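You operate a simulated robot arm through the tools that you are given. There is no shell and no other tool. Be economical: measure what you need, move in short steps, check, and stop when the job is done.

Carry out the task below with a simulated robot arm. There is one attempt and no reset: what you move stays moved.

Task
Swap the clogged filter basket for the clean one of the same mesh.
Fine: inlet shut before the clamp is freed; old basket into the wash pan; lid clamped, then inlet open again.

The check looks at the end state, three seconds after you hand in, the way a careful person would. Anything else that was tipped, shoved, dropped, spilled or broken makes it a failure. Lids that push on must go on centred and level and be pressed home; caps that screw on are set level and turned clockwise until they are tight.

Robot
A 6-joint arm with a two-finger parallel gripper, fixed in place. Base frame: the origin is at the foot of the arm, x ahead of it, y to its left, z up. Lengths are in m, angles in degrees, forces in N, time in s.
With the tool pointing down near the work surface it reaches from about 0.2 to 0.84 m from the base axis. Its first joint turns from -166.0 to 166.0 degrees. Payload 3.91 kg.
The tool frame sits at the grasp point between the pads (the TCP): z along the fingers, y along the line on which they close. The tips reach 0.03 m beyond it. The gripper opens to 0.11 m. The fingers are 0.02 m wide and 0.01 m thick; the gripper's body (0.048 by 0.112 m) begins 0.055 m behind the TCP.
Orientation is told as [roll, pitch, yaw] about the base's x, y, z axes, in that order, counted from this pose: with the fingers straight down and closing along the base's y, the tool's x points along the base's -x, its y along +y and its z along -z.

Tools
- The arm moves only by the tool step_arm. Its argument "targets" is a list of rows, each an object (a shift or turn left out is 0, a gripper value left out holds the last) with "turn": the turn, a rotation vector about the base's x, y, z in degrees, a list of three; "slide": the shift along the base's x, y, z in m, a list of three; "grip": the finger opening in m, from 0 to 0.11. In form: [{"turn": [wx, wy, wz], "slide": [tx, ty, tz], "grip": grip}, ...]. A call has 1 to 20 rows; each row shifts and turns the commanded pose from where the row before left it. A row lasts 0.2 s, in which the tool goes at most 0.05 m and 8.6 degrees; a call with a longer step from one row to the next is refused whole, and so is a gripper value outside its range. A pose out of reach is approached as far as the arm can. The call stops where the force on the tool passes 90 N (or 10 N more than at its start, if that is more) or the arm is blocked; 0.2 s more then pass. The fingers move at their own pace (about 0.108 m/s each) and stop on an object; they squeeze with about 31 N. The grip force told is the motor's: it shows also when the fingers shut on nothing. Time passes only in rows, and 0.2 s behind the last, so rows that do not move let the fingers close. It gives the time, the measured TCP pose, the force on the tool (base axes), the opening and the grip force at its end, in the units of the frame above (readings bear some noise), and new pictures: "pictures" is both (left out), scene, wrist or none.
- Cameras (640 x 400 px; columns grow to the right, rows downward): "scene" is fixed at [0.2071, 0.6555, 1.562]; the picture's right is [-0.76, 0.65, 0.00], its down [0.44, 0.51, -0.74] and it looks along [-0.48, -0.56, -0.68] (base axes); focal length 214 px, centre (320, 200). "wrist" rides on the gripper at [0.077, 0.007, -0.115] in the tool frame; the picture's right is [-0.09, 1.00, 0.00], its down [-0.80, -0.07, -0.59] and it looks along [-0.59, -0.05, 0.80] (tool axes); focal length 270 px, centre (320, 200). There is no depth. A picture from a camera that has moved, and an enlarged one, comes with that camera's place and axes in the base frame and with its lens. The place of the scene camera against the robot may be out by one fixed shift of up to 0.018 m in any direction.
- move_column(by): slides the trunk up (or, below 0, down) by that many m; the arm rides with it, the base frame stays. It gives what a move gives, with no picture.
- enlarge(camera, box): a new picture of the part [left, top, right, bottom] of that camera's present view, enlarged. No time passes.
- close_job(): hands the job in; it is judged then, once.

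Go step by step. Nothing tells you positions but the pictures and the camera data: compare them with the known pose of the tool, close in by small moves and look again before you grip or let go. The budget is 120 turns and 170 pictures, counting those below and the enlarged ones. Unless the task says otherwise, let go and move clear before handing in, and close with one line.

The tools are called after "Request:" by a JSON object that holds its "api" and its "payload". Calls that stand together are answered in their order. step_arm: Moves the arm, as the interface text tells. Its arguments: {"type":"object","properties":{"targets":{"type":"array","items":{"type":"object","properties":{"turn":{"type":"array","items":{"type":"number"}},"slide":{"type":"array","items":{"type":"number"}},"grip":{"type":"number"}}}},"pictures":{"type":"string","enum":["both","scene","wrist","none"]}},"required":["targets"]} The other tools are called the same way: move_column (by) slides the trunk up or down; enlarge (camera, box) takes an enlarged picture of a part of a camera's view; close_job () hands the job in.

At the start:

```text
time_s: 0.0
tcp_pos: [0.3091, -0.1828, 1.2767]
tcp_rot: [0.0, 0.2, 0.0]
contact_force: [0.5, 0.1, -0.5]
width: 0.11
gripper_force: 0.0
trunk travel left (down, up): [-0.45, 0.09]
```

scene: 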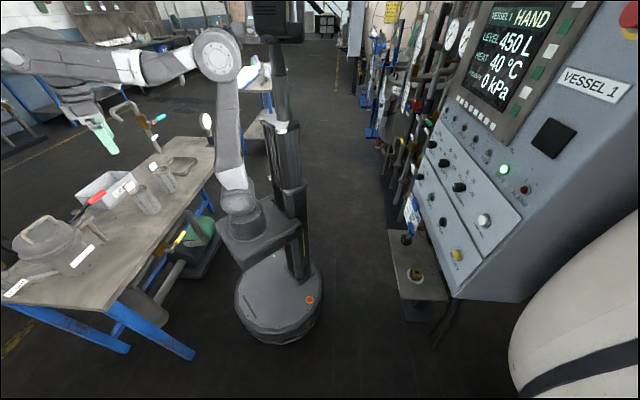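
wrist: 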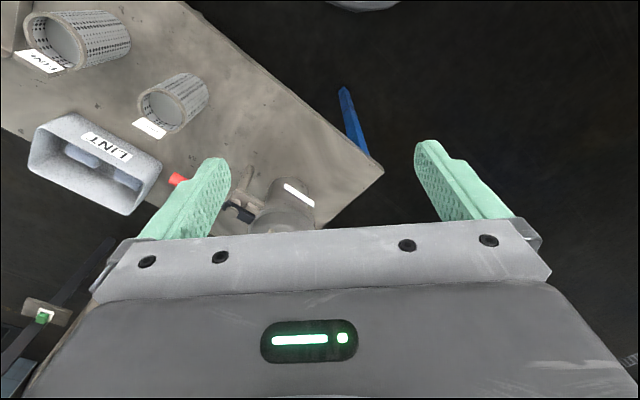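

I see a bench to the arm's side with a strainer body, a LINT pan, two baskets and a red handle. I'll enlarge the views first to identify everything.

Request:
{"api": "enlarge", "payload": {"camera": "scene", "box": [0, 180, 160, 310]}}

Request:
{"api": "enlarge", "payload": {"camera": "scene", "box": [60, 100, 220, 220]}}

Request:
{"api": "enlarge", "payload": {"camera": "wrist", "box": [0, 0, 330, 240]}}

```text
3.08 times, centred on (80, 245) of scene
camera zoom: at [0.2071, 0.6555, 1.562], right [-0.76, 0.65, 0.0], down [0.44, 0.51, -0.74], along [-0.48, -0.56, -0.68], focal length 660 px, centre (1058, 62)
```

zoom: 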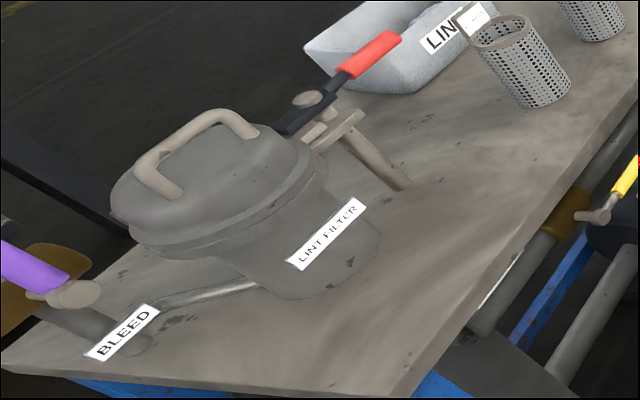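

```text
3.33 times, centred on (140, 160) of scene
camera zoom: at [0.2071, 0.6555, 1.562], right [-0.76, 0.65, 0.0], down [0.44, 0.51, -0.74], along [-0.48, -0.56, -0.68], focal length 715 px, centre (920, 333)
```

zoom: 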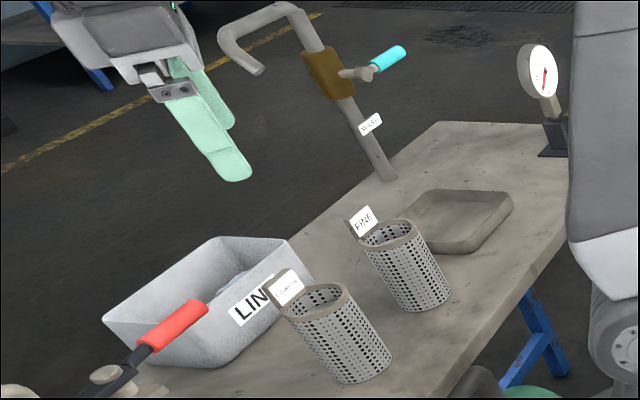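

```text
1.67 times, centred on (165, 120) of wrist
camera zoom: at [0.2311, -0.1768, 1.3909], right [0.09, 1.0, 0.0], down [0.8, -0.07, 0.59], along [0.59, -0.05, -0.81], focal length 450 px, centre (578, 333)
```

zoom: 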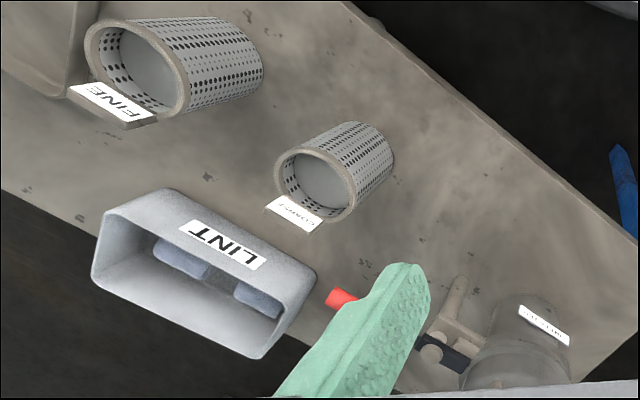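

The pot is labelled LINT FILTER, with a purple BLEED valve, a red lever, a yellow valve, a cyan tap and FINE and COARSE baskets. I need closer views of the valves, gauge and labels.

Request:
{"api": "enlarge", "payload": {"camera": "scene", "box": [130, 190, 230, 270]}}

Request:
{"api": "enlarge", "payload": {"camera": "scene", "box": [0, 215, 90, 310]}}

Request:
{"api": "enlarge", "payload": {"camera": "scene", "box": [130, 100, 220, 200]}}

Request:
{"api": "enlarge", "payload": {"camera": "scene", "box": [70, 165, 150, 230]}}

```text
5.00 times, centred on (180, 230) of scene
camera zoom: at [0.2071, 0.6555, 1.562], right [-0.76, 0.65, 0.0], down [0.44, 0.51, -0.74], along [-0.48, -0.56, -0.68], focal length 1072 px, centre (1020, 50)
```

zoom: 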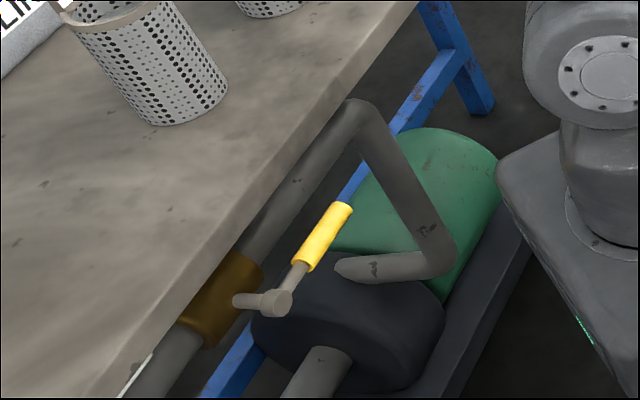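

```text
4.21 times, centred on (45, 262) of scene
camera zoom: at [0.2071, 0.6555, 1.562], right [-0.76, 0.65, 0.0], down [0.44, 0.51, -0.74], along [-0.48, -0.56, -0.68], focal length 903 px, centre (1478, -63)
```

zoom: 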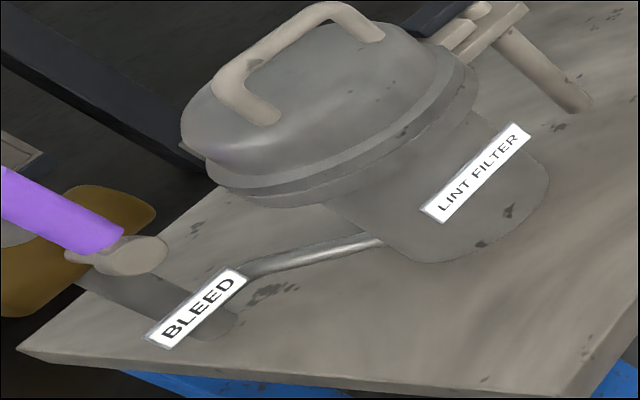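

```text
4.00 times, centred on (175, 150) of scene
camera zoom: at [0.2071, 0.6555, 1.562], right [-0.76, 0.65, 0.0], down [0.44, 0.51, -0.74], along [-0.48, -0.56, -0.68], focal length 858 px, centre (900, 400)
```

zoom: 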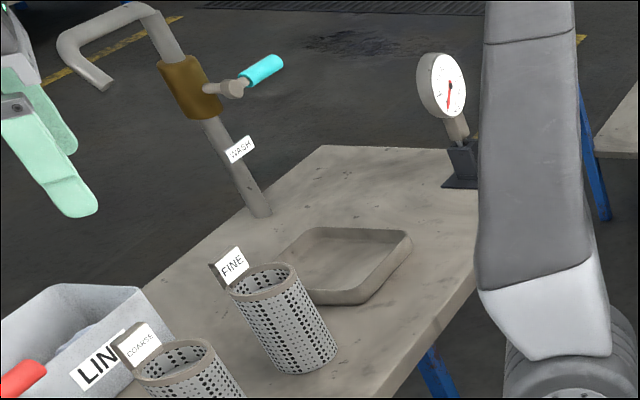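

```text
6.15 times, centred on (110, 198) of scene
camera zoom: at [0.2071, 0.6555, 1.562], right [-0.76, 0.65, 0.0], down [0.44, 0.51, -0.74], along [-0.48, -0.56, -0.68], focal length 1320 px, centre (1612, 215)
```

zoom: 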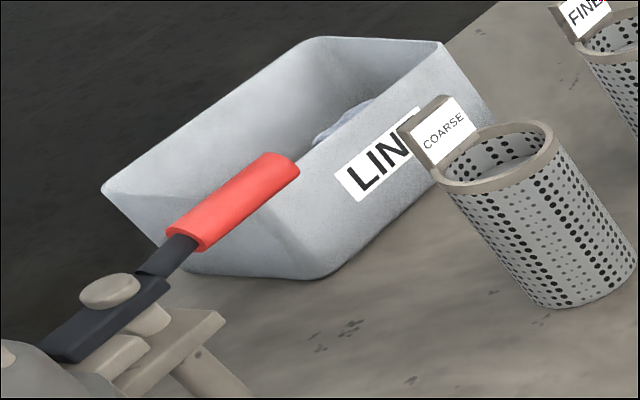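

The wash pan looks to be the tray beside the WASH tap, and the red lever looks like the lid clamp. I'll move over toward the pot to view it with the wrist camera.

Request:
{"api": "step_arm", "payload": {"targets": [{"slide": [0, -0.05, 0]}, {"slide": [0, -0.05, 0]}, {"slide": [0, -0.05, 0]}, {"slide": [0, -0.05, 0]}], "pictures": "wrist"}}

```text
time_s: 1.0
tcp_pos: [0.3111, -0.3849, 1.2747]
tcp_rot: [0.1, 0.1, 0.1]
contact_force: [-0.7, -0.9, 0.0]
width: 0.1101
gripper_force: 0.0
trunk travel left (down, up): [-0.45, 0.09]
camera wrist: at [0.2339, -0.3794, 1.3897], right [0.09, 1.0, 0.0], down [0.8, -0.07, 0.59], along [0.59, -0.05, -0.81], focal length 270 px, centre (320, 200)
```

wrist: 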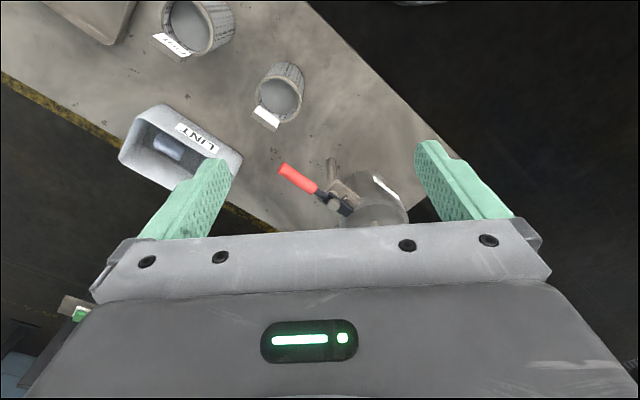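

The gripper hides everything past the pot. I'll move the tool forward so the pot sits in the upper part of the wrist picture.

Request:
{"api": "step_arm", "payload": {"targets": [{"slide": [0.05, 0, 0]}, {"slide": [0.05, 0, 0]}, {"slide": [0.05, 0, 0]}, {"slide": [0.05, 0, 0]}, {"slide": [0.05, 0, 0]}], "pictures": "wrist"}}

```text
time_s: 2.2
tcp_pos: [0.5594, -0.3827, 1.2703]
tcp_rot: [0.0, -0.1, 0.0]
contact_force: [0.4, -0.6, 0.4]
width: 0.1099
gripper_force: 0.0
out of reach, approached as far as the arm can: row 5
trunk travel left (down, up): [-0.45, 0.09]
camera wrist: at [0.4821, -0.3755, 1.385], right [0.09, 1.0, 0.0], down [0.8, -0.07, 0.6], along [0.59, -0.05, -0.8], focal length 270 px, centre (320, 200)
```

wrist: 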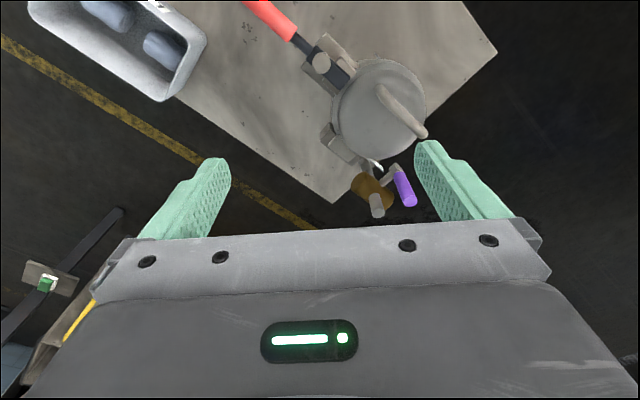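

I can see the lid, the clamp lever and the purple valve. The arm is near the end of its reach at this height, so I'll lower the trunk a bit and look again.

Request:
{"api": "move_column", "payload": {"by": -0.15}}

Request:
{"api": "enlarge", "payload": {"camera": "wrist", "box": [220, 0, 520, 220]}}

Request:
{"api": "enlarge", "payload": {"camera": "scene", "box": [0, 100, 320, 320]}}

```text
time_s: 4.0
tcp_pos: [0.5579, -0.3827, 1.122]
tcp_rot: [-0.1, -0.1, 0.0]
contact_force: [0.5, 0.1, 0.3]
width: 0.1098
gripper_force: 0.0
trunk travel left (down, up): [-0.3, 0.24]
```

```text
1.82 times, centred on (370, 110) of wrist
camera zoom: at [0.4802, -0.3757, 1.2357], right [0.09, 1.0, 0.0], down [0.8, -0.07, 0.6], along [0.59, -0.05, -0.8], focal length 491 px, centre (229, 364)
```

zoom: 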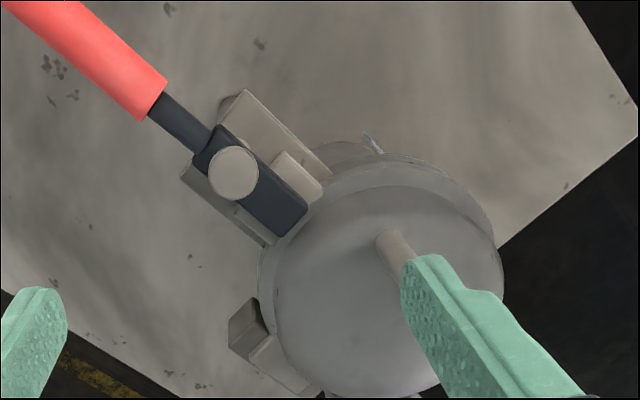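

```text
1.82 times, centred on (160, 210) of scene
camera zoom: at [0.2071, 0.6555, 1.562], right [-0.76, 0.65, 0.0], down [0.44, 0.51, -0.74], along [-0.48, -0.56, -0.68], focal length 390 px, centre (611, 182)
```

zoom: 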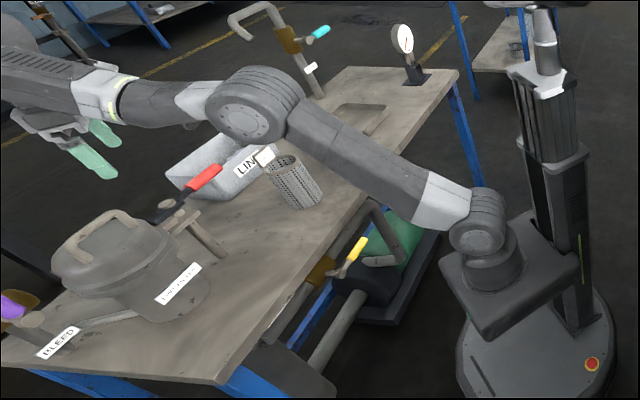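

The lid, clamp knob at about (0.56,-0.38,0.95) and purple valve are seen from above. Now I'll look at the yellow valve and its label from the robot side to find which valve is the inlet.

Request:
{"api": "step_arm", "payload": {"targets": [{"slide": [-0.0256, 0.0356, -0.0133], "turn": [0, 0, -6.7]}, {"slide": [-0.0256, 0.0356, -0.0133], "turn": [0, 0, -6.7]}, {"slide": [-0.0256, 0.0356, -0.0133], "turn": [0, 0, -6.7]}, {"slide": [-0.0256, 0.0356, -0.0133], "turn": [0, 0, -6.7]}, {"slide": [-0.0256, 0.0356, -0.0133], "turn": [0, 0, -6.7]}, {"slide": [-0.0256, 0.0356, -0.0133], "turn": [0, 0, -6.7]}, {"slide": [-0.0256, 0.0356, -0.0133], "turn": [0, 0, -6.7]}, {"slide": [-0.0256, 0.0356, -0.0133], "turn": [0, 0, -6.7]}, {"slide": [-0.0256, 0.0356, -0.0133], "turn": [0, 0, -6.7]}], "pictures": "both"}}

```text
time_s: 6.0
tcp_pos: [0.3318, -0.0619, 0.9913]
tcp_rot: [-2.2, 0.9, -60.4]
contact_force: [0.0, -0.3, 0.2]
width: 0.11
gripper_force: 0.1
trunk travel left (down, up): [-0.3, 0.24]
camera wrist: at [0.304, 0.0092, 1.1075], right [0.91, 0.42, -0.04], down [0.36, -0.73, 0.58], along [0.21, -0.54, -0.81], focal length 270 px, centre (320, 200)
```

scene: 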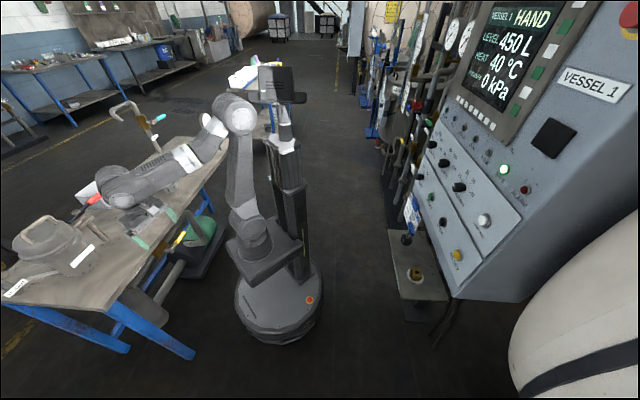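
wrist: 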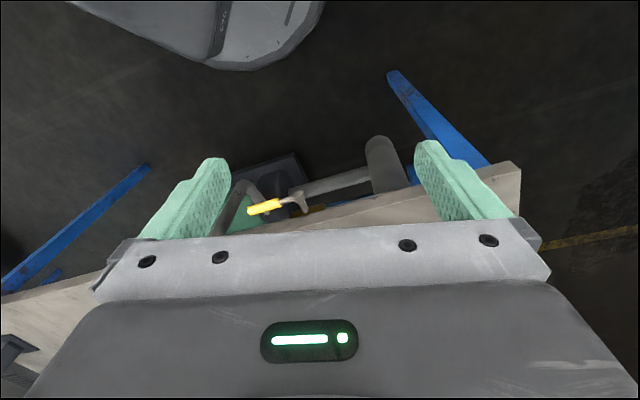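

The yellow valve is under the bench edge. I'll enlarge around it.

Request:
{"api": "enlarge", "payload": {"camera": "wrist", "box": [220, 120, 440, 240]}}

Request:
{"api": "enlarge", "payload": {"camera": "scene", "box": [60, 160, 230, 330]}}

```text
2.91 times, centred on (330, 180) of wrist
camera zoom: at [0.304, 0.0092, 1.1075], right [0.91, 0.42, -0.04], down [0.36, -0.73, 0.58], along [0.21, -0.54, -0.81], focal length 786 px, centre (291, 258)
```

zoom: 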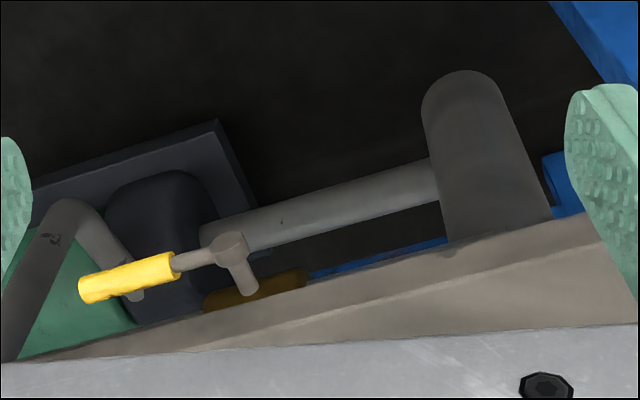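

```text
2.35 times, centred on (145, 245) of scene
camera zoom: at [0.2071, 0.6555, 1.562], right [-0.76, 0.65, 0.0], down [0.44, 0.51, -0.74], along [-0.48, -0.56, -0.68], focal length 505 px, centre (732, 94)
```

zoom: 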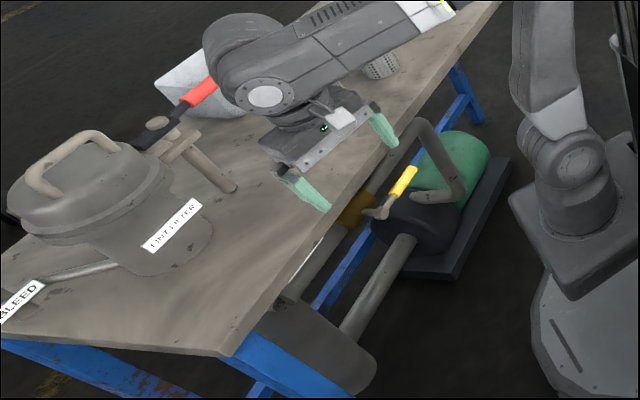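

The yellow valve sits on the pump discharge pipe along the bench edge, and its label faces outward. I'll lower and tilt the camera on the robot side to read it.

Request:
{"api": "step_arm", "payload": {"targets": [{"slide": [0, 0, -0.036], "turn": [0, 0, 5]}, {"slide": [0, -0.01, -0.036], "turn": [0, 0, 5]}, {"slide": [0, -0.01, -0.036], "turn": [0, 0, 5]}, {"slide": [0, -0.01, -0.036], "turn": [-5.3, -5.3, 0]}, {"slide": [0, -0.01, -0.036], "turn": [-5.3, -5.3, 0]}], "pictures": "wrist"}}

```text
time_s: 7.2
tcp_pos: [0.3289, -0.1001, 0.8248]
tcp_rot: [0.0, -15.2, -45.3]
contact_force: [0.2, -0.4, 0.3]
width: 0.1101
gripper_force: 0.2
trunk travel left (down, up): [-0.3, 0.24]
camera wrist: at [0.259, -0.0213, 0.9141], right [0.77, 0.64, 0.02], down [0.38, -0.49, 0.78], along [0.51, -0.59, -0.62], focal length 270 px, centre (320, 200)
```

wrist: 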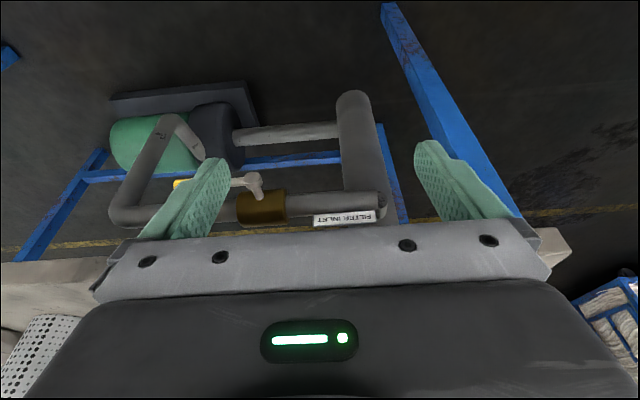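

The label reads FILTER INLET, so the yellow valve is the inlet, now parallel to the pipe and open. I'll shift left to see the handle between the fingers.

Request:
{"api": "step_arm", "payload": {"targets": [{"slide": [-0.035, -0.03, 0]}, {"slide": [-0.035, -0.03, 0]}], "pictures": "wrist"}}

Request:
{"api": "enlarge", "payload": {"camera": "wrist", "box": [220, 100, 440, 240]}}

Request:
{"api": "enlarge", "payload": {"camera": "scene", "box": [130, 190, 230, 270]}}

```text
time_s: 7.8
tcp_pos: [0.2572, -0.1606, 0.8247]
tcp_rot: [-0.1, -15.1, -45.3]
contact_force: [0.4, -0.5, -0.5]
width: 0.1102
gripper_force: 0.0
trunk travel left (down, up): [-0.3, 0.24]
camera wrist: at [0.1899, -0.082, 0.915], right [0.77, 0.64, 0.02], down [0.38, -0.49, 0.78], along [0.51, -0.59, -0.62], focal length 270 px, centre (320, 200)
```

wrist: 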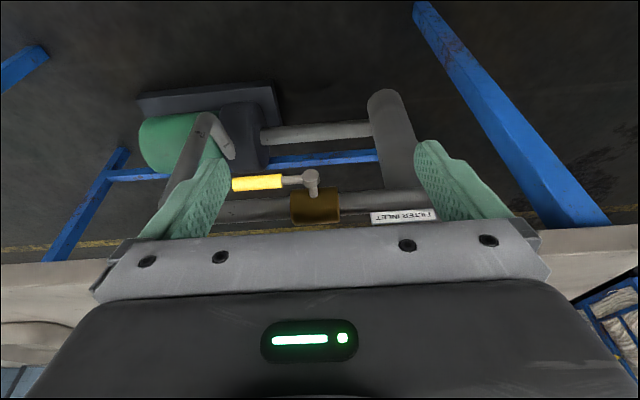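

```text
2.86 times, centred on (330, 170) of wrist
camera zoom: at [0.1899, -0.082, 0.915], right [0.77, 0.64, 0.02], down [0.38, -0.49, 0.78], along [0.51, -0.59, -0.62], focal length 772 px, centre (291, 286)
```

zoom: 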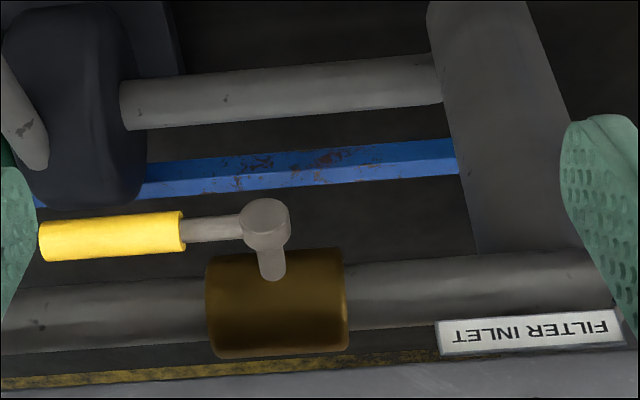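

```text
5.00 times, centred on (180, 230) of scene
camera zoom: at [0.2071, 0.6555, 1.562], right [-0.76, 0.65, 0.0], down [0.44, 0.51, -0.74], along [-0.48, -0.56, -0.68], focal length 1072 px, centre (1020, 50)
```

zoom: 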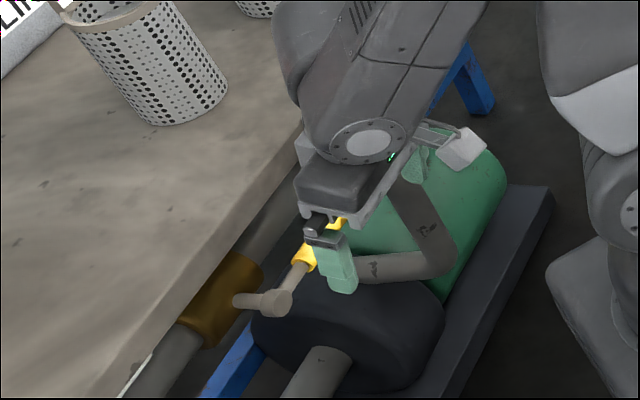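

The yellow valve's hub is at about (0.384,-0.327,0.62), slightly under the bench edge, with the handle horizontal. Bench clearance means it must swing down. I'll close the fingers and tilt the tool toward horizontal.

Request:
{"api": "step_arm", "payload": {"targets": [{"slide": [0, -0.0185, 0.02], "turn": [0, 0, -3], "grip": 0}, {"slide": [0, -0.0185, 0.02], "turn": [-5.59, -5.0, 0]}, {"slide": [0, -0.0185, 0.02], "turn": [-5.59, -5.0, 0]}, {"slide": [0, -0.0185, 0.02], "turn": [-5.59, -5.0, 0]}, {"slide": [0, -0.0185, 0.015], "turn": [-5.59, -5.0, 0]}, {"slide": [0, -0.0185, 0.01], "turn": [-5.59, -5.0, 0]}, {"slide": [0, -0.0185, 0.01], "turn": [-5.59, -5.0, 0]}, {"slide": [0, -0.0185, 0.01], "turn": [-5.59, -5.0, 0]}, {"turn": [-5.59, -5.0, 0]}], "pictures": "both"}}

```text
time_s: 9.8
tcp_pos: [0.2526, -0.2416, 0.9106]
tcp_rot: [-1.1, -43.2, -48.3]
contact_force: [-0.4, -0.3, 0.0]
width: 0.0
gripper_force: 31.0
out of reach, approached as far as the arm can: row 5, 6, 7, 8, 9
trunk travel left (down, up): [-0.3, 0.24]
camera wrist: at [0.1689, -0.1352, 0.9417], right [0.8, 0.6, 0.05], down [0.07, -0.17, 0.98], along [0.6, -0.78, -0.18], focal length 270 px, centre (320, 200)
```

scene: 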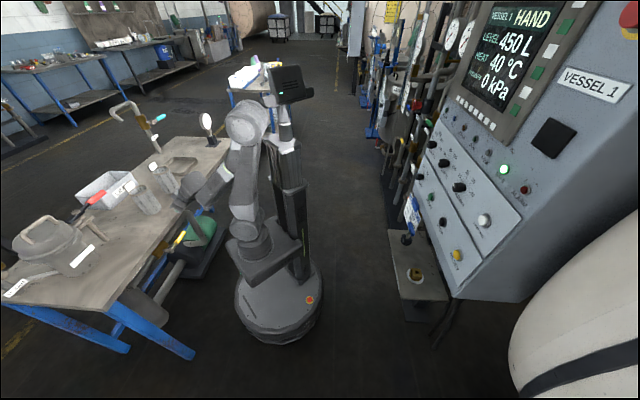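
wrist: 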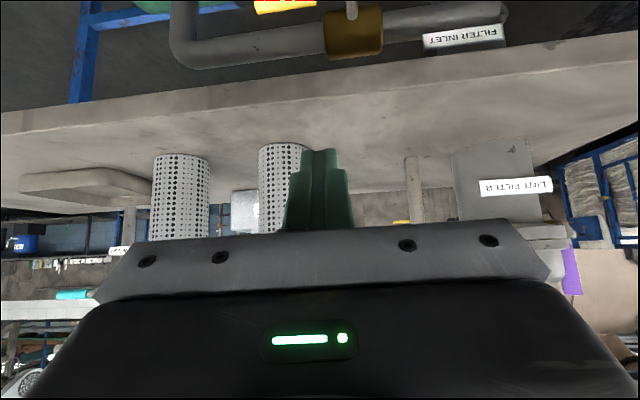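

The tilt was limited because the wrist is too near the shoulder at this height. Raising the trunk should give room to work low with a tilted tool.

Request:
{"api": "move_column", "payload": {"by": 0.22}}

Request:
{"api": "step_arm", "payload": {"targets": [{"slide": [0, 0, -0.03]}, {"slide": [0, 0, -0.03]}], "pictures": "none"}}

```text
time_s: 12.1
tcp_pos: [0.2515, -0.2411, 1.1303]
tcp_rot: [-1.1, -43.2, -48.3]
contact_force: [0.4, -0.4, -0.2]
width: 0.0
gripper_force: 31.2
trunk travel left (down, up): [-0.52, 0.02]
```

```text
time_s: 12.7
tcp_pos: [0.2518, -0.2405, 1.131]
tcp_rot: [-1.1, -43.1, -48.3]
contact_force: [-0.1, -0.2, 0.5]
width: 0.0
gripper_force: 31.6
out of reach, approached as far as the arm can: row 1, 2
trunk travel left (down, up): [-0.52, 0.02]
```

Still beyond reach there, so I'll undo some of the tilt and lower toward a reachable pose.

Request:
{"api": "step_arm", "payload": {"targets": [{"turn": [5.59, 5.0, 0]}, {"turn": [5.59, 5.0, 0]}, {"turn": [5.59, 5.0, 0]}, {"turn": [5.59, 5.0, 0]}], "pictures": "none"}}

```text
time_s: 13.7
tcp_pos: [0.2515, -0.2414, 1.1312]
tcp_rot: [-1.0, -13.7, -48.2]
contact_force: [-0.9, -0.4, -0.1]
width: 0.0
gripper_force: 30.7
trunk travel left (down, up): [-0.52, 0.02]
```

Commands are clamped to the reached pose. Now I'll descend outside the bench edge with a small tilt, then tilt further once low.

Request:
{"api": "step_arm", "payload": {"targets": [{"slide": [-0.003, -0.003, -0.047]}, {"slide": [-0.003, -0.003, -0.047]}, {"slide": [-0.003, -0.003, -0.047]}, {"slide": [-0.004, -0.004, -0.047]}, {"slide": [-0.004, -0.004, -0.047]}, {"slide": [-0.004, -0.004, -0.047]}, {"slide": [-0.004, -0.004, -0.047]}, {"slide": [-0.004, -0.004, -0.047]}, {"slide": [-0.004, -0.002, -0.047]}], "pictures": "scene"}}

```text
time_s: 15.7
tcp_pos: [0.2372, -0.2537, 0.9639]
tcp_rot: [-1.0, -13.6, -48.3]
contact_force: [-0.1, -0.3, 0.7]
width: 0.0
gripper_force: 31.5
out of reach, approached as far as the arm can: row 4, 5, 6, 7, 8, 9
trunk travel left (down, up): [-0.52, 0.02]
```

scene: 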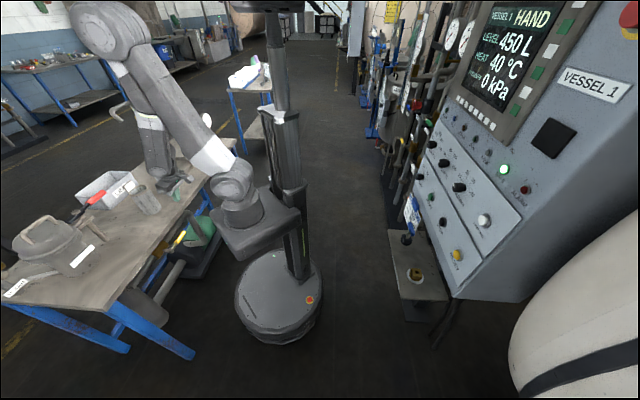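

The wrist is in the dead zone around the shoulder. I'll straighten the tool, pass down closer to the bench edge and then tilt when below.

Request:
{"api": "step_arm", "payload": {"targets": [{"slide": [0.016, -0.018, 0], "turn": [5.07, 4.53, 0]}, {"slide": [0.016, -0.018, 0], "turn": [5.07, 4.53, 0]}, {"slide": [0, 0, -0.045]}, {"slide": [0, 0, -0.045]}, {"slide": [0, 0, -0.045]}, {"slide": [0, 0, -0.045]}], "pictures": "both"}}

```text
time_s: 17.1
tcp_pos: [0.2717, -0.2869, 0.7833]
tcp_rot: [-1.1, 0.1, -48.3]
contact_force: [0.2, -0.6, 0.2]
width: 0.0001
gripper_force: 31.3
trunk travel left (down, up): [-0.52, 0.02]
camera wrist: at [0.2267, -0.2233, 0.8974], right [0.8, 0.6, -0.02], down [0.49, -0.64, 0.6], along [0.34, -0.49, -0.8], focal length 270 px, centre (320, 200)
```

scene: 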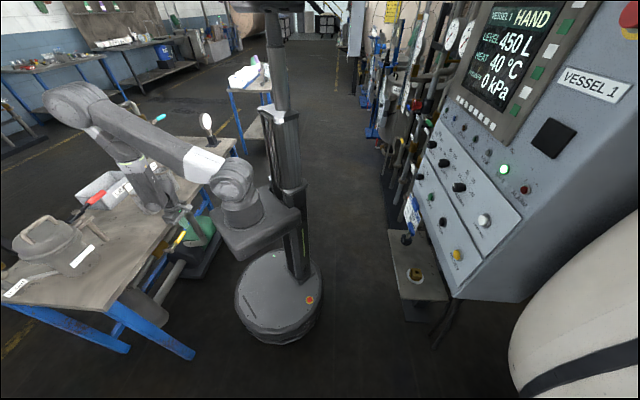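
wrist: 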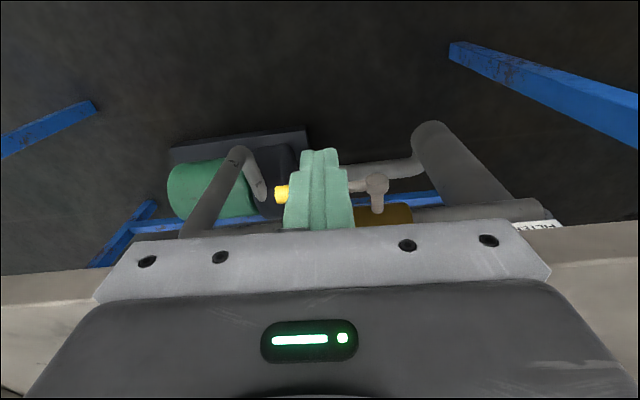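

The path works: I'm just outside the edge and the hub estimate stays (0.383,-0.331,0.62). Now I'll descend and tilt in steps.

Request:
{"api": "step_arm", "payload": {"targets": [{"slide": [-0.005, -0.002, -0.04]}, {"slide": [-0.005, -0.002, -0.04]}, {"slide": [-0.005, -0.002, -0.03]}, {"slide": [-0.005, -0.002, 0], "turn": [-5.8, -5.2, 0]}, {"slide": [-0.005, -0.002, 0], "turn": [-5.8, -5.2, 0]}, {"turn": [-5.8, -5.2, 0]}, {"turn": [-5.8, -5.2, 0]}, {"turn": [-5.8, -5.2, 0]}, {"turn": [-5.8, -5.2, 0]}, {"turn": [-5.8, -5.2, 0]}, {"turn": [-5.8, -5.2, 0]}, {"turn": [-5.8, -5.2, 0]}], "pictures": "both"}}

```text
time_s: 19.7
tcp_pos: [0.2794, -0.2653, 0.6834]
tcp_rot: [-0.9, -70.2, -48.4]
contact_force: [-0.1, -0.2, -0.7]
width: 0.0
gripper_force: 31.3
out of reach, approached as far as the arm can: row 1, 2, 3
trunk travel left (down, up): [-0.52, 0.02]
camera wrist: at [0.196, -0.1592, 0.65], right [0.77, 0.63, 0.08], down [-0.24, 0.17, 0.96], along [0.59, -0.76, 0.28], focal length 270 px, centre (320, 200)
```

scene: 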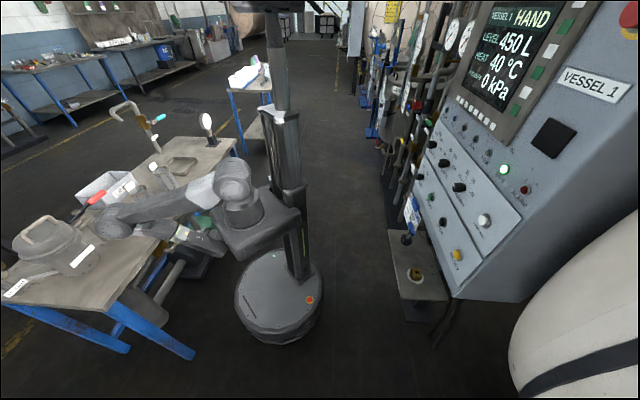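
wrist: 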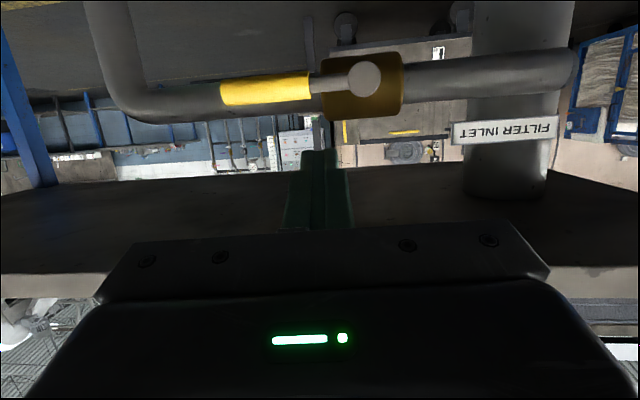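

The tool is tilted 70° and just below the bench underside, and the handle is below and to its left in the inverted image. I'll shift along the edge, drop 2 cm and reach in above the yellow grip.

Request:
{"api": "step_arm", "payload": {"targets": [{"slide": [-0.0185, -0.0165, -0.01]}, {"slide": [-0.0185, -0.0165, -0.01]}, {"slide": [0.0225, -0.025, 0]}, {"slide": [0.0225, -0.025, 0]}, {"slide": [0.0225, -0.025, 0]}], "pictures": "both"}}

```text
time_s: 20.9
tcp_pos: [0.3111, -0.3734, 0.6613]
tcp_rot: [-0.6, -70.1, -48.6]
contact_force: [-0.1, 0.5, 0.7]
width: 0.0
gripper_force: 31.5
trunk travel left (down, up): [-0.52, 0.02]
camera wrist: at [0.2279, -0.2666, 0.6291], right [0.77, 0.63, 0.08], down [-0.24, 0.17, 0.96], along [0.59, -0.76, 0.28], focal length 270 px, centre (320, 200)
```

scene: 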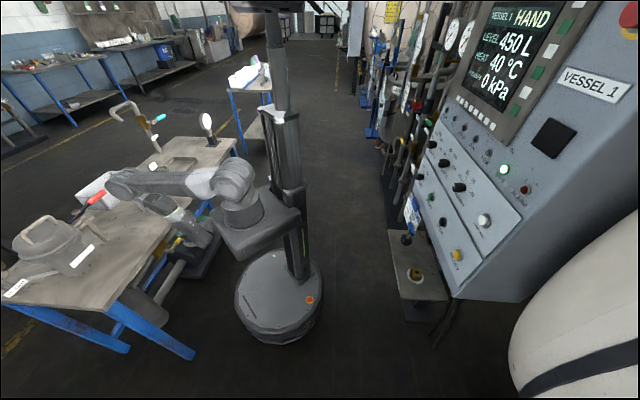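
wrist: 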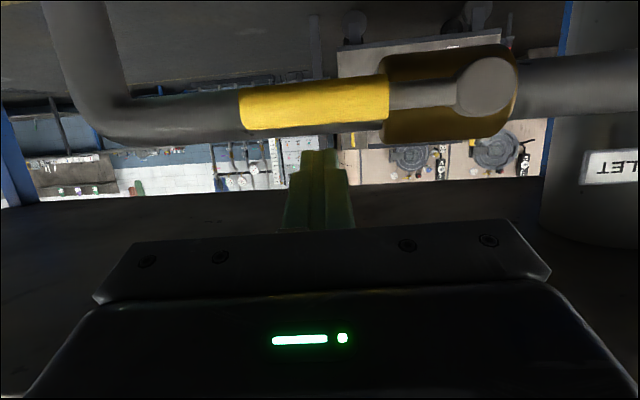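

The closed fingers are just above the yellow grip. I'll push it down along an arc and check partway.

Request:
{"api": "step_arm", "payload": {"targets": [{"slide": [-0.0015, -0.0013, -0.034]}, {"slide": [0.003, 0.0027, -0.0225]}, {"slide": [0.0067, 0.006, -0.021]}], "pictures": "wrist"}}

```text
time_s: 21.7
tcp_pos: [0.3177, -0.3652, 0.5873]
tcp_rot: [-0.7, -70.1, -48.6]
contact_force: [0.7, -1.1, 1.2]
width: 0.0
gripper_force: 31.0
trunk travel left (down, up): [-0.52, 0.02]
camera wrist: at [0.2366, -0.2591, 0.5532], right [0.77, 0.63, 0.08], down [-0.24, 0.17, 0.96], along [0.59, -0.76, 0.28], focal length 270 px, centre (320, 200)
```

wrist: 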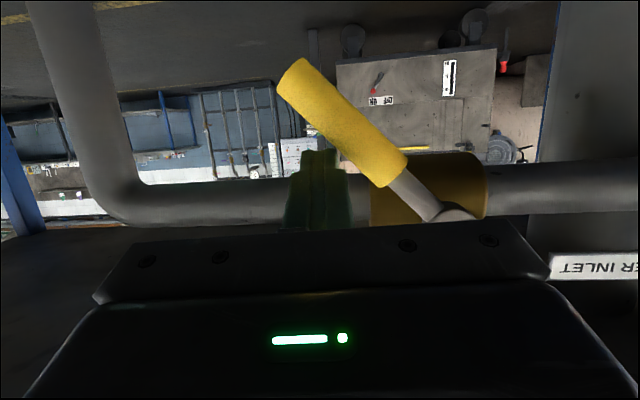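

The handle swings down freely and is about halfway. I'll continue the arc.

Request:
{"api": "step_arm", "payload": {"targets": [{"slide": [0.0108, 0.0097, -0.0175]}, {"slide": [0.0138, 0.0123, -0.0133]}, {"slide": [0.0159, 0.0142, -0.008]}, {"slide": [0.0052, 0.0046, 0]}], "pictures": "wrist"}}

```text
time_s: 22.7
tcp_pos: [0.3588, -0.3278, 0.547]
tcp_rot: [-0.5, -70.1, -49.7]
contact_force: [-42.9, -52.5, 10.7]
width: 0.0003
gripper_force: 31.2
trunk travel left (down, up): [-0.52, 0.02]
camera wrist: at [0.2782, -0.2204, 0.5138], right [0.79, 0.61, 0.08], down [-0.24, 0.18, 0.96], along [0.57, -0.77, 0.28], focal length 270 px, centre (320, 200)
```

wrist: 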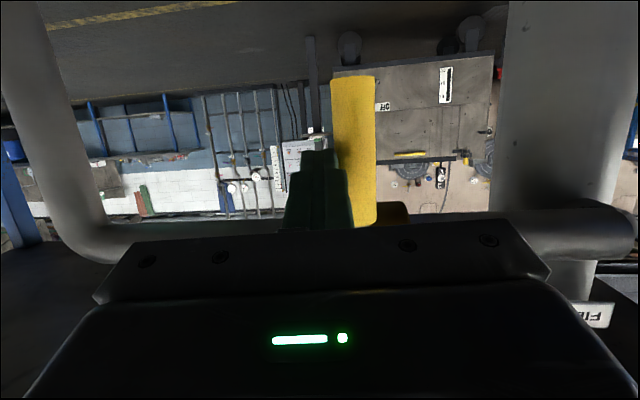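

The handle is against its stop, pointing straight down, so the inlet is shut. I'll back off and retreat along the reverse path.

Request:
{"api": "step_arm", "payload": {"targets": [{"slide": [-0.02, -0.018, 0]}, {"slide": [-0.025, 0.028, 0]}, {"slide": [-0.025, 0.028, 0.02]}, {"slide": [-0.025, 0.028, 0.03]}, {"slide": [0, 0, 0.04]}, {"slide": [0, 0, 0.04]}, {"turn": [5.8, 5.2, 0]}, {"turn": [5.8, 5.2, 0]}, {"turn": [5.8, 5.2, 0]}, {"turn": [5.8, 5.2, 0]}, {"turn": [5.8, 5.2, 0], "slide": [0, 0, 0.02]}, {"turn": [5.8, 5.2, 0], "slide": [0, 0, 0.03]}, {"turn": [5.8, 5.2, 0], "slide": [0, 0, 0.03]}, {"turn": [5.8, 5.2, 0], "slide": [0, 0, 0.03]}, {"turn": [4, 3.6, 0], "slide": [0, 0, 0.03]}], "pictures": "both"}}

```text
time_s: 25.9
tcp_pos: [0.2921, -0.2703, 0.8017]
tcp_rot: [0.5, -10.4, -48.2]
contact_force: [0.4, -0.9, 0.2]
width: 0.0003
gripper_force: 30.7
out of reach, approached as far as the arm can: row 2, 3, 4, 14, 15
trunk travel left (down, up): [-0.52, 0.02]
camera wrist: at [0.2319, -0.1942, 0.9015], right [0.8, 0.6, 0.02], down [0.4, -0.56, 0.73], along [0.45, -0.57, -0.68], focal length 270 px, centre (320, 200)
```

scene: 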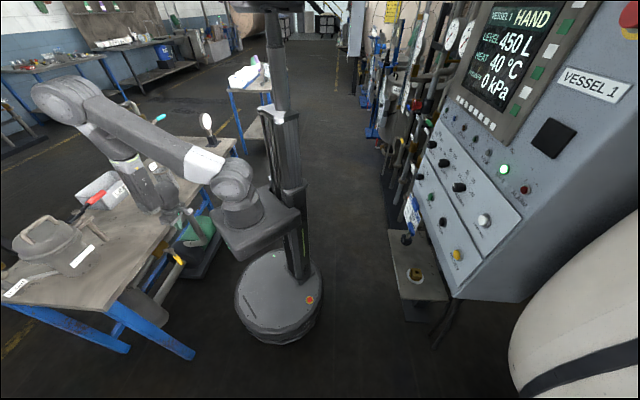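
wrist: 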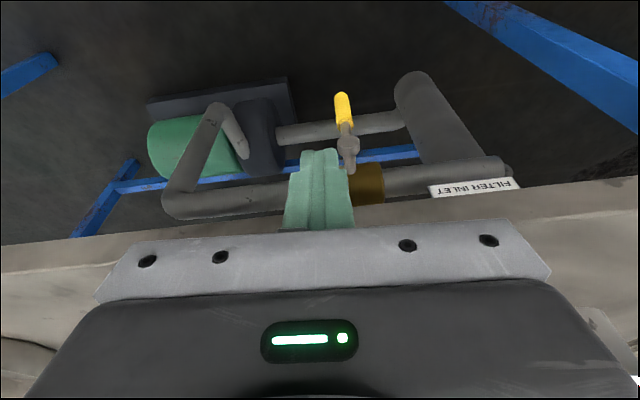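

The inlet handle is perpendicular, so it is shut. Now I'll rise and go look at the clamp and lid from above.

Request:
{"api": "step_arm", "payload": {"targets": [{"slide": [0, 0, 0.045]}, {"slide": [0, 0, 0.045]}, {"slide": [0, 0, 0.045], "turn": [3.8, 3.4, 0]}, {"slide": [0, 0, 0.045], "turn": [3.8, 3.4, 0]}, {"slide": [0, 0, 0.045]}, {"slide": [0, 0, 0.045]}, {"slide": [0, 0, 0.045]}, {"slide": [0, 0, 0.02], "grip": 0.11}, {"slide": [0.048, -0.005, 0]}, {"slide": [0.048, -0.005, 0]}, {"slide": [0.048, -0.005, 0]}, {"slide": [0.048, -0.005, 0]}, {"slide": [0.048, -0.005, 0]}], "pictures": "both"}}

```text
time_s: 28.7
tcp_pos: [0.5309, -0.2949, 1.0454]
tcp_rot: [0.3, -0.3, -48.3]
contact_force: [-0.4, -1.0, 0.5]
width: 0.1099
gripper_force: 0.0
out of reach, approached as far as the arm can: row 1, 2
trunk travel left (down, up): [-0.52, 0.02]
camera wrist: at [0.4842, -0.2326, 1.1608], right [0.8, 0.6, 0.01], down [0.48, -0.65, 0.6], along [0.36, -0.48, -0.8], focal length 270 px, centre (320, 200)
```

scene: 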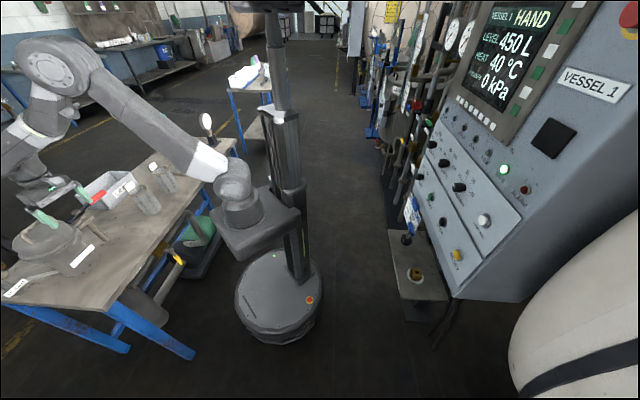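
wrist: 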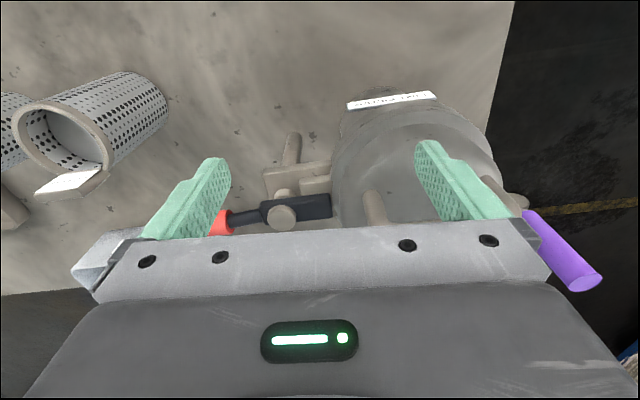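

The baskets stand undisturbed. The clamp is a black bar on a knob pivot over the lid rim. I'll look from further forward to understand the block on the far side of the lid.

Request:
{"api": "step_arm", "payload": {"targets": [{"slide": [0.025, -0.028, 0.03]}, {"slide": [0.025, -0.028, 0.03]}, {"slide": [0.03, -0.033, 0]}, {"slide": [0.03, -0.033, 0]}], "pictures": "wrist"}}

Request:
{"api": "enlarge", "payload": {"camera": "wrist", "box": [180, 0, 480, 240]}}

```text
time_s: 29.7
tcp_pos: [0.638, -0.4217, 1.1052]
tcp_rot: [0.5, -0.1, -48.3]
contact_force: [-0.5, -0.1, 0.7]
width: 0.1099
gripper_force: 0.0
trunk travel left (down, up): [-0.52, 0.02]
camera wrist: at [0.5913, -0.3611, 1.2196], right [0.8, 0.6, 0.01], down [0.48, -0.65, 0.6], along [0.36, -0.48, -0.8], focal length 270 px, centre (320, 200)
```

wrist: 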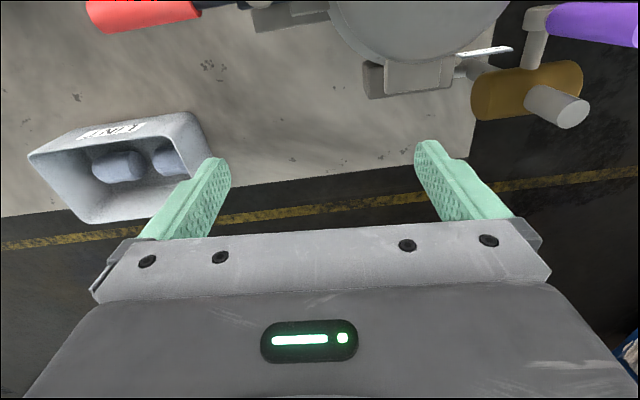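

```text
1.67 times, centred on (330, 120) of wrist
camera zoom: at [0.5913, -0.3611, 1.2196], right [0.8, 0.6, 0.01], down [0.48, -0.65, 0.6], along [0.36, -0.48, -0.8], focal length 450 px, centre (303, 333)
```

zoom: 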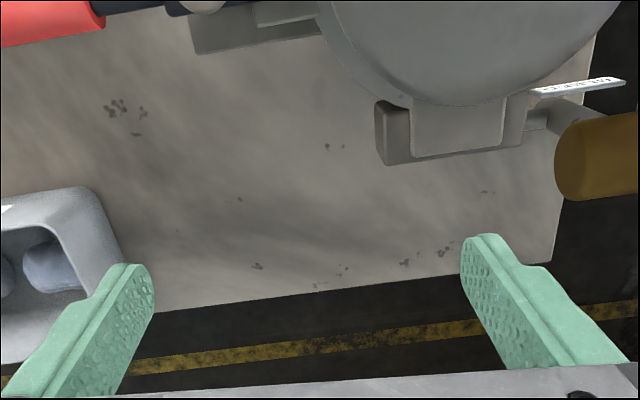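

The lid is hinged at the far side (block and tab). Triangulation puts the clamp knob at (0.551,-0.380,0.975), with the red grip 5–13 cm from it away from the lid. I'll take a closer look at the clamp before pushing.

Request:
{"api": "step_arm", "payload": {"targets": [{"slide": [-0.036, 0.0125, -0.03]}, {"slide": [-0.036, 0.0125, -0.03]}], "pictures": "none"}}

Request:
{"api": "enlarge", "payload": {"camera": "wrist", "box": [160, 0, 480, 230]}}

Request:
{"api": "enlarge", "payload": {"camera": "scene", "box": [0, 170, 130, 270]}}

```text
time_s: 30.3
tcp_pos: [0.5679, -0.3949, 1.0447]
tcp_rot: [0.4, -0.2, -48.3]
contact_force: [-0.6, -0.1, -0.2]
width: 0.11
gripper_force: 0.1
trunk travel left (down, up): [-0.52, 0.02]
```

```text
1.74 times, centred on (320, 115) of wrist
camera zoom: at [0.5199, -0.333, 1.1587], right [0.8, 0.6, 0.01], down [0.47, -0.65, 0.6], along [0.36, -0.48, -0.8], focal length 470 px, centre (320, 348)
```

zoom: 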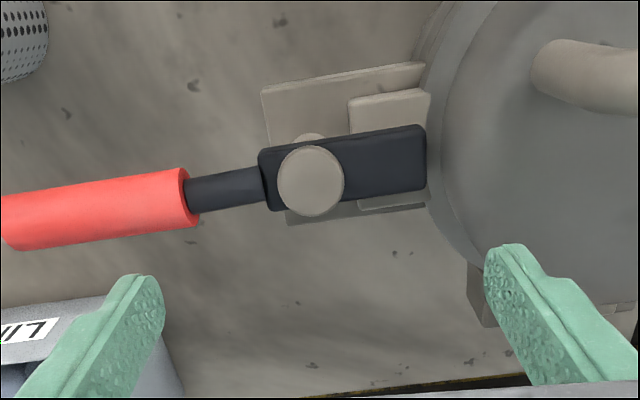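

```text
4.00 times, centred on (65, 220) of scene
camera zoom: at [0.2071, 0.6555, 1.562], right [-0.76, 0.65, 0.0], down [0.44, 0.51, -0.74], along [-0.48, -0.56, -0.68], focal length 858 px, centre (1340, 120)
```

zoom: 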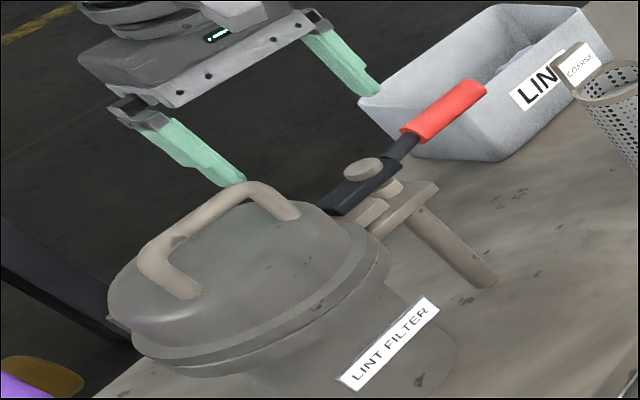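

The bar swings on a vertical stud over the lid's lug. I'll place the closed fingers on the far side of the red grip and push it toward the robot, gently at first.

Request:
{"api": "step_arm", "payload": {"targets": [{"slide": [-0.029, -0.037, 0.01], "grip": 0}, {"slide": [-0.029, -0.037, 0]}, {"slide": [0, 0, 0]}, {"slide": [0, 0, -0.04]}, {"slide": [0, 0, -0.04]}], "pictures": "wrist"}}

```text
time_s: 31.5
tcp_pos: [0.5133, -0.4702, 0.9751]
tcp_rot: [0.4, -0.2, -48.3]
contact_force: [0.8, -0.5, -1.0]
width: 0.0
gripper_force: 30.7
trunk travel left (down, up): [-0.52, 0.02]
camera wrist: at [0.4661, -0.4074, 1.0879], right [0.8, 0.6, 0.01], down [0.48, -0.65, 0.6], along [0.36, -0.48, -0.8], focal length 270 px, centre (320, 200)
```

wrist: 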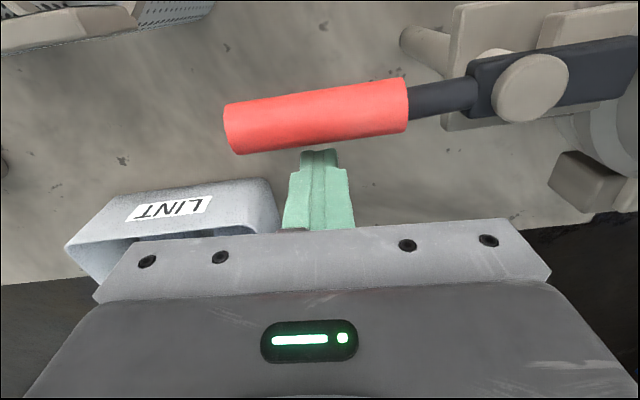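

The fingers are right beside the red grip on the far side. I'll push toward the robot.

Request:
{"api": "step_arm", "payload": {"targets": [{"slide": [-0.0168, 0.0165, 0]}, {"slide": [-0.0168, 0.0165, 0]}, {"slide": [-0.015, 0.0288, 0]}], "pictures": "wrist"}}

```text
time_s: 32.3
tcp_pos: [0.4631, -0.4053, 0.9757]
tcp_rot: [0.4, -0.2, -48.2]
contact_force: [0.5, -1.5, 0.7]
width: 0.0
gripper_force: 31.2
trunk travel left (down, up): [-0.52, 0.02]
camera wrist: at [0.4161, -0.3428, 1.0906], right [0.8, 0.6, 0.01], down [0.48, -0.65, 0.6], along [0.36, -0.48, -0.8], focal length 270 px, centre (320, 200)
```

wrist: 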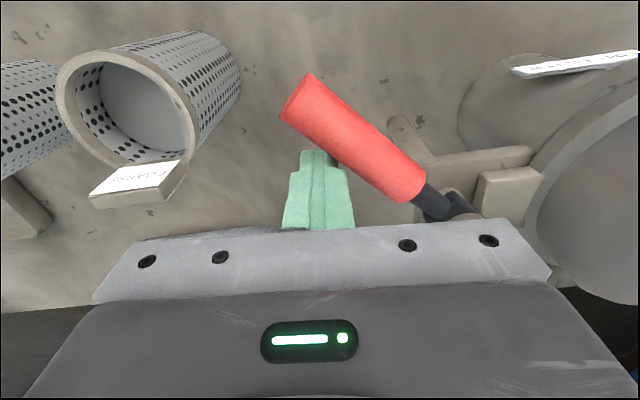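

It swings freely. I'll continue to about 90°.

Request:
{"api": "step_arm", "payload": {"targets": [{"slide": [-0.0042, 0.0321, 0]}, {"slide": [0.0071, 0.0318, 0]}, {"slide": [0.0075, 0.0143, 0]}], "pictures": "wrist"}}

```text
time_s: 33.1
tcp_pos: [0.4657, -0.3438, 0.9796]
tcp_rot: [0.0, -1.2, -48.2]
contact_force: [-33.4, -70.8, 8.3]
width: 0.0
gripper_force: 30.9
trunk travel left (down, up): [-0.52, 0.02]
stopped in row 3: the force on the tool passed its limit (the readings are from after the stop); the commanded pose is now the measured one
camera wrist: at [0.4175, -0.2805, 1.0932], right [0.8, 0.6, 0.0], down [0.47, -0.63, 0.61], along [0.36, -0.49, -0.79], focal length 270 px, centre (320, 200)
```

wrist: 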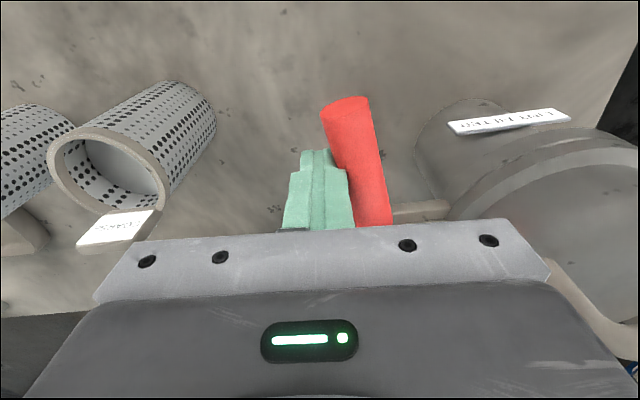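

The clamp hit its stop at roughly 90°, and the bar is clear of the lid. I'll back off, rise and view the lid handle from above.

Request:
{"api": "step_arm", "payload": {"targets": [{"slide": [-0.015, -0.013, 0]}, {"slide": [0, 0, 0.05]}, {"slide": [0, 0, 0.05]}, {"slide": [0, 0, 0.05], "grip": 0.11}, {"slide": [0.043, 0.012, 0.005]}, {"slide": [0.043, 0.012, 0]}, {"slide": [0.043, 0.012, 0]}, {"slide": [0.043, 0.012, 0]}], "pictures": "both"}}

```text
time_s: 34.9
tcp_pos: [0.6321, -0.3012, 1.1314]
tcp_rot: [-0.3, -0.9, -48.3]
contact_force: [0.5, 1.2, 0.3]
width: 0.1102
gripper_force: 0.1
trunk travel left (down, up): [-0.52, 0.02]
camera wrist: at [0.5832, -0.2382, 1.2456], right [0.8, 0.6, 0.0], down [0.48, -0.64, 0.61], along [0.36, -0.49, -0.8], focal length 270 px, centre (320, 200)
```

scene: 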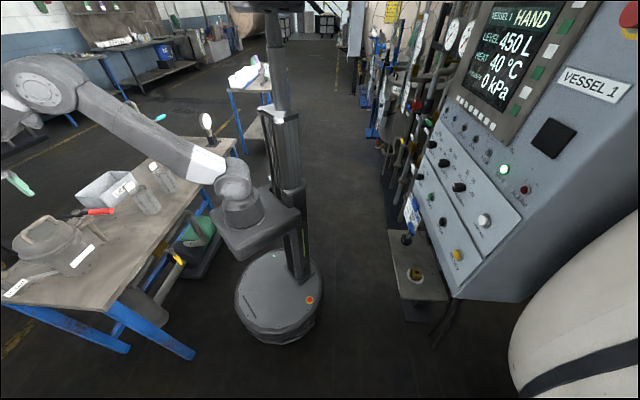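
wrist: 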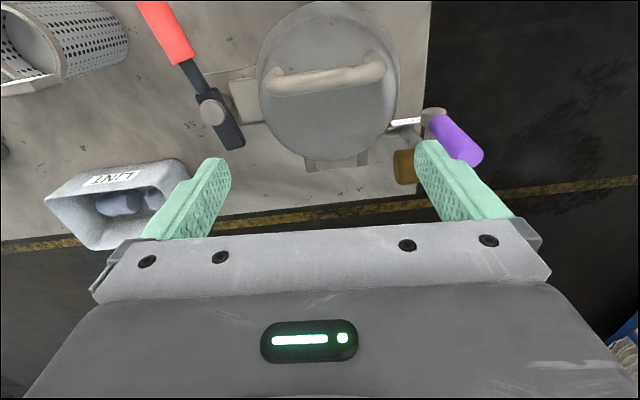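

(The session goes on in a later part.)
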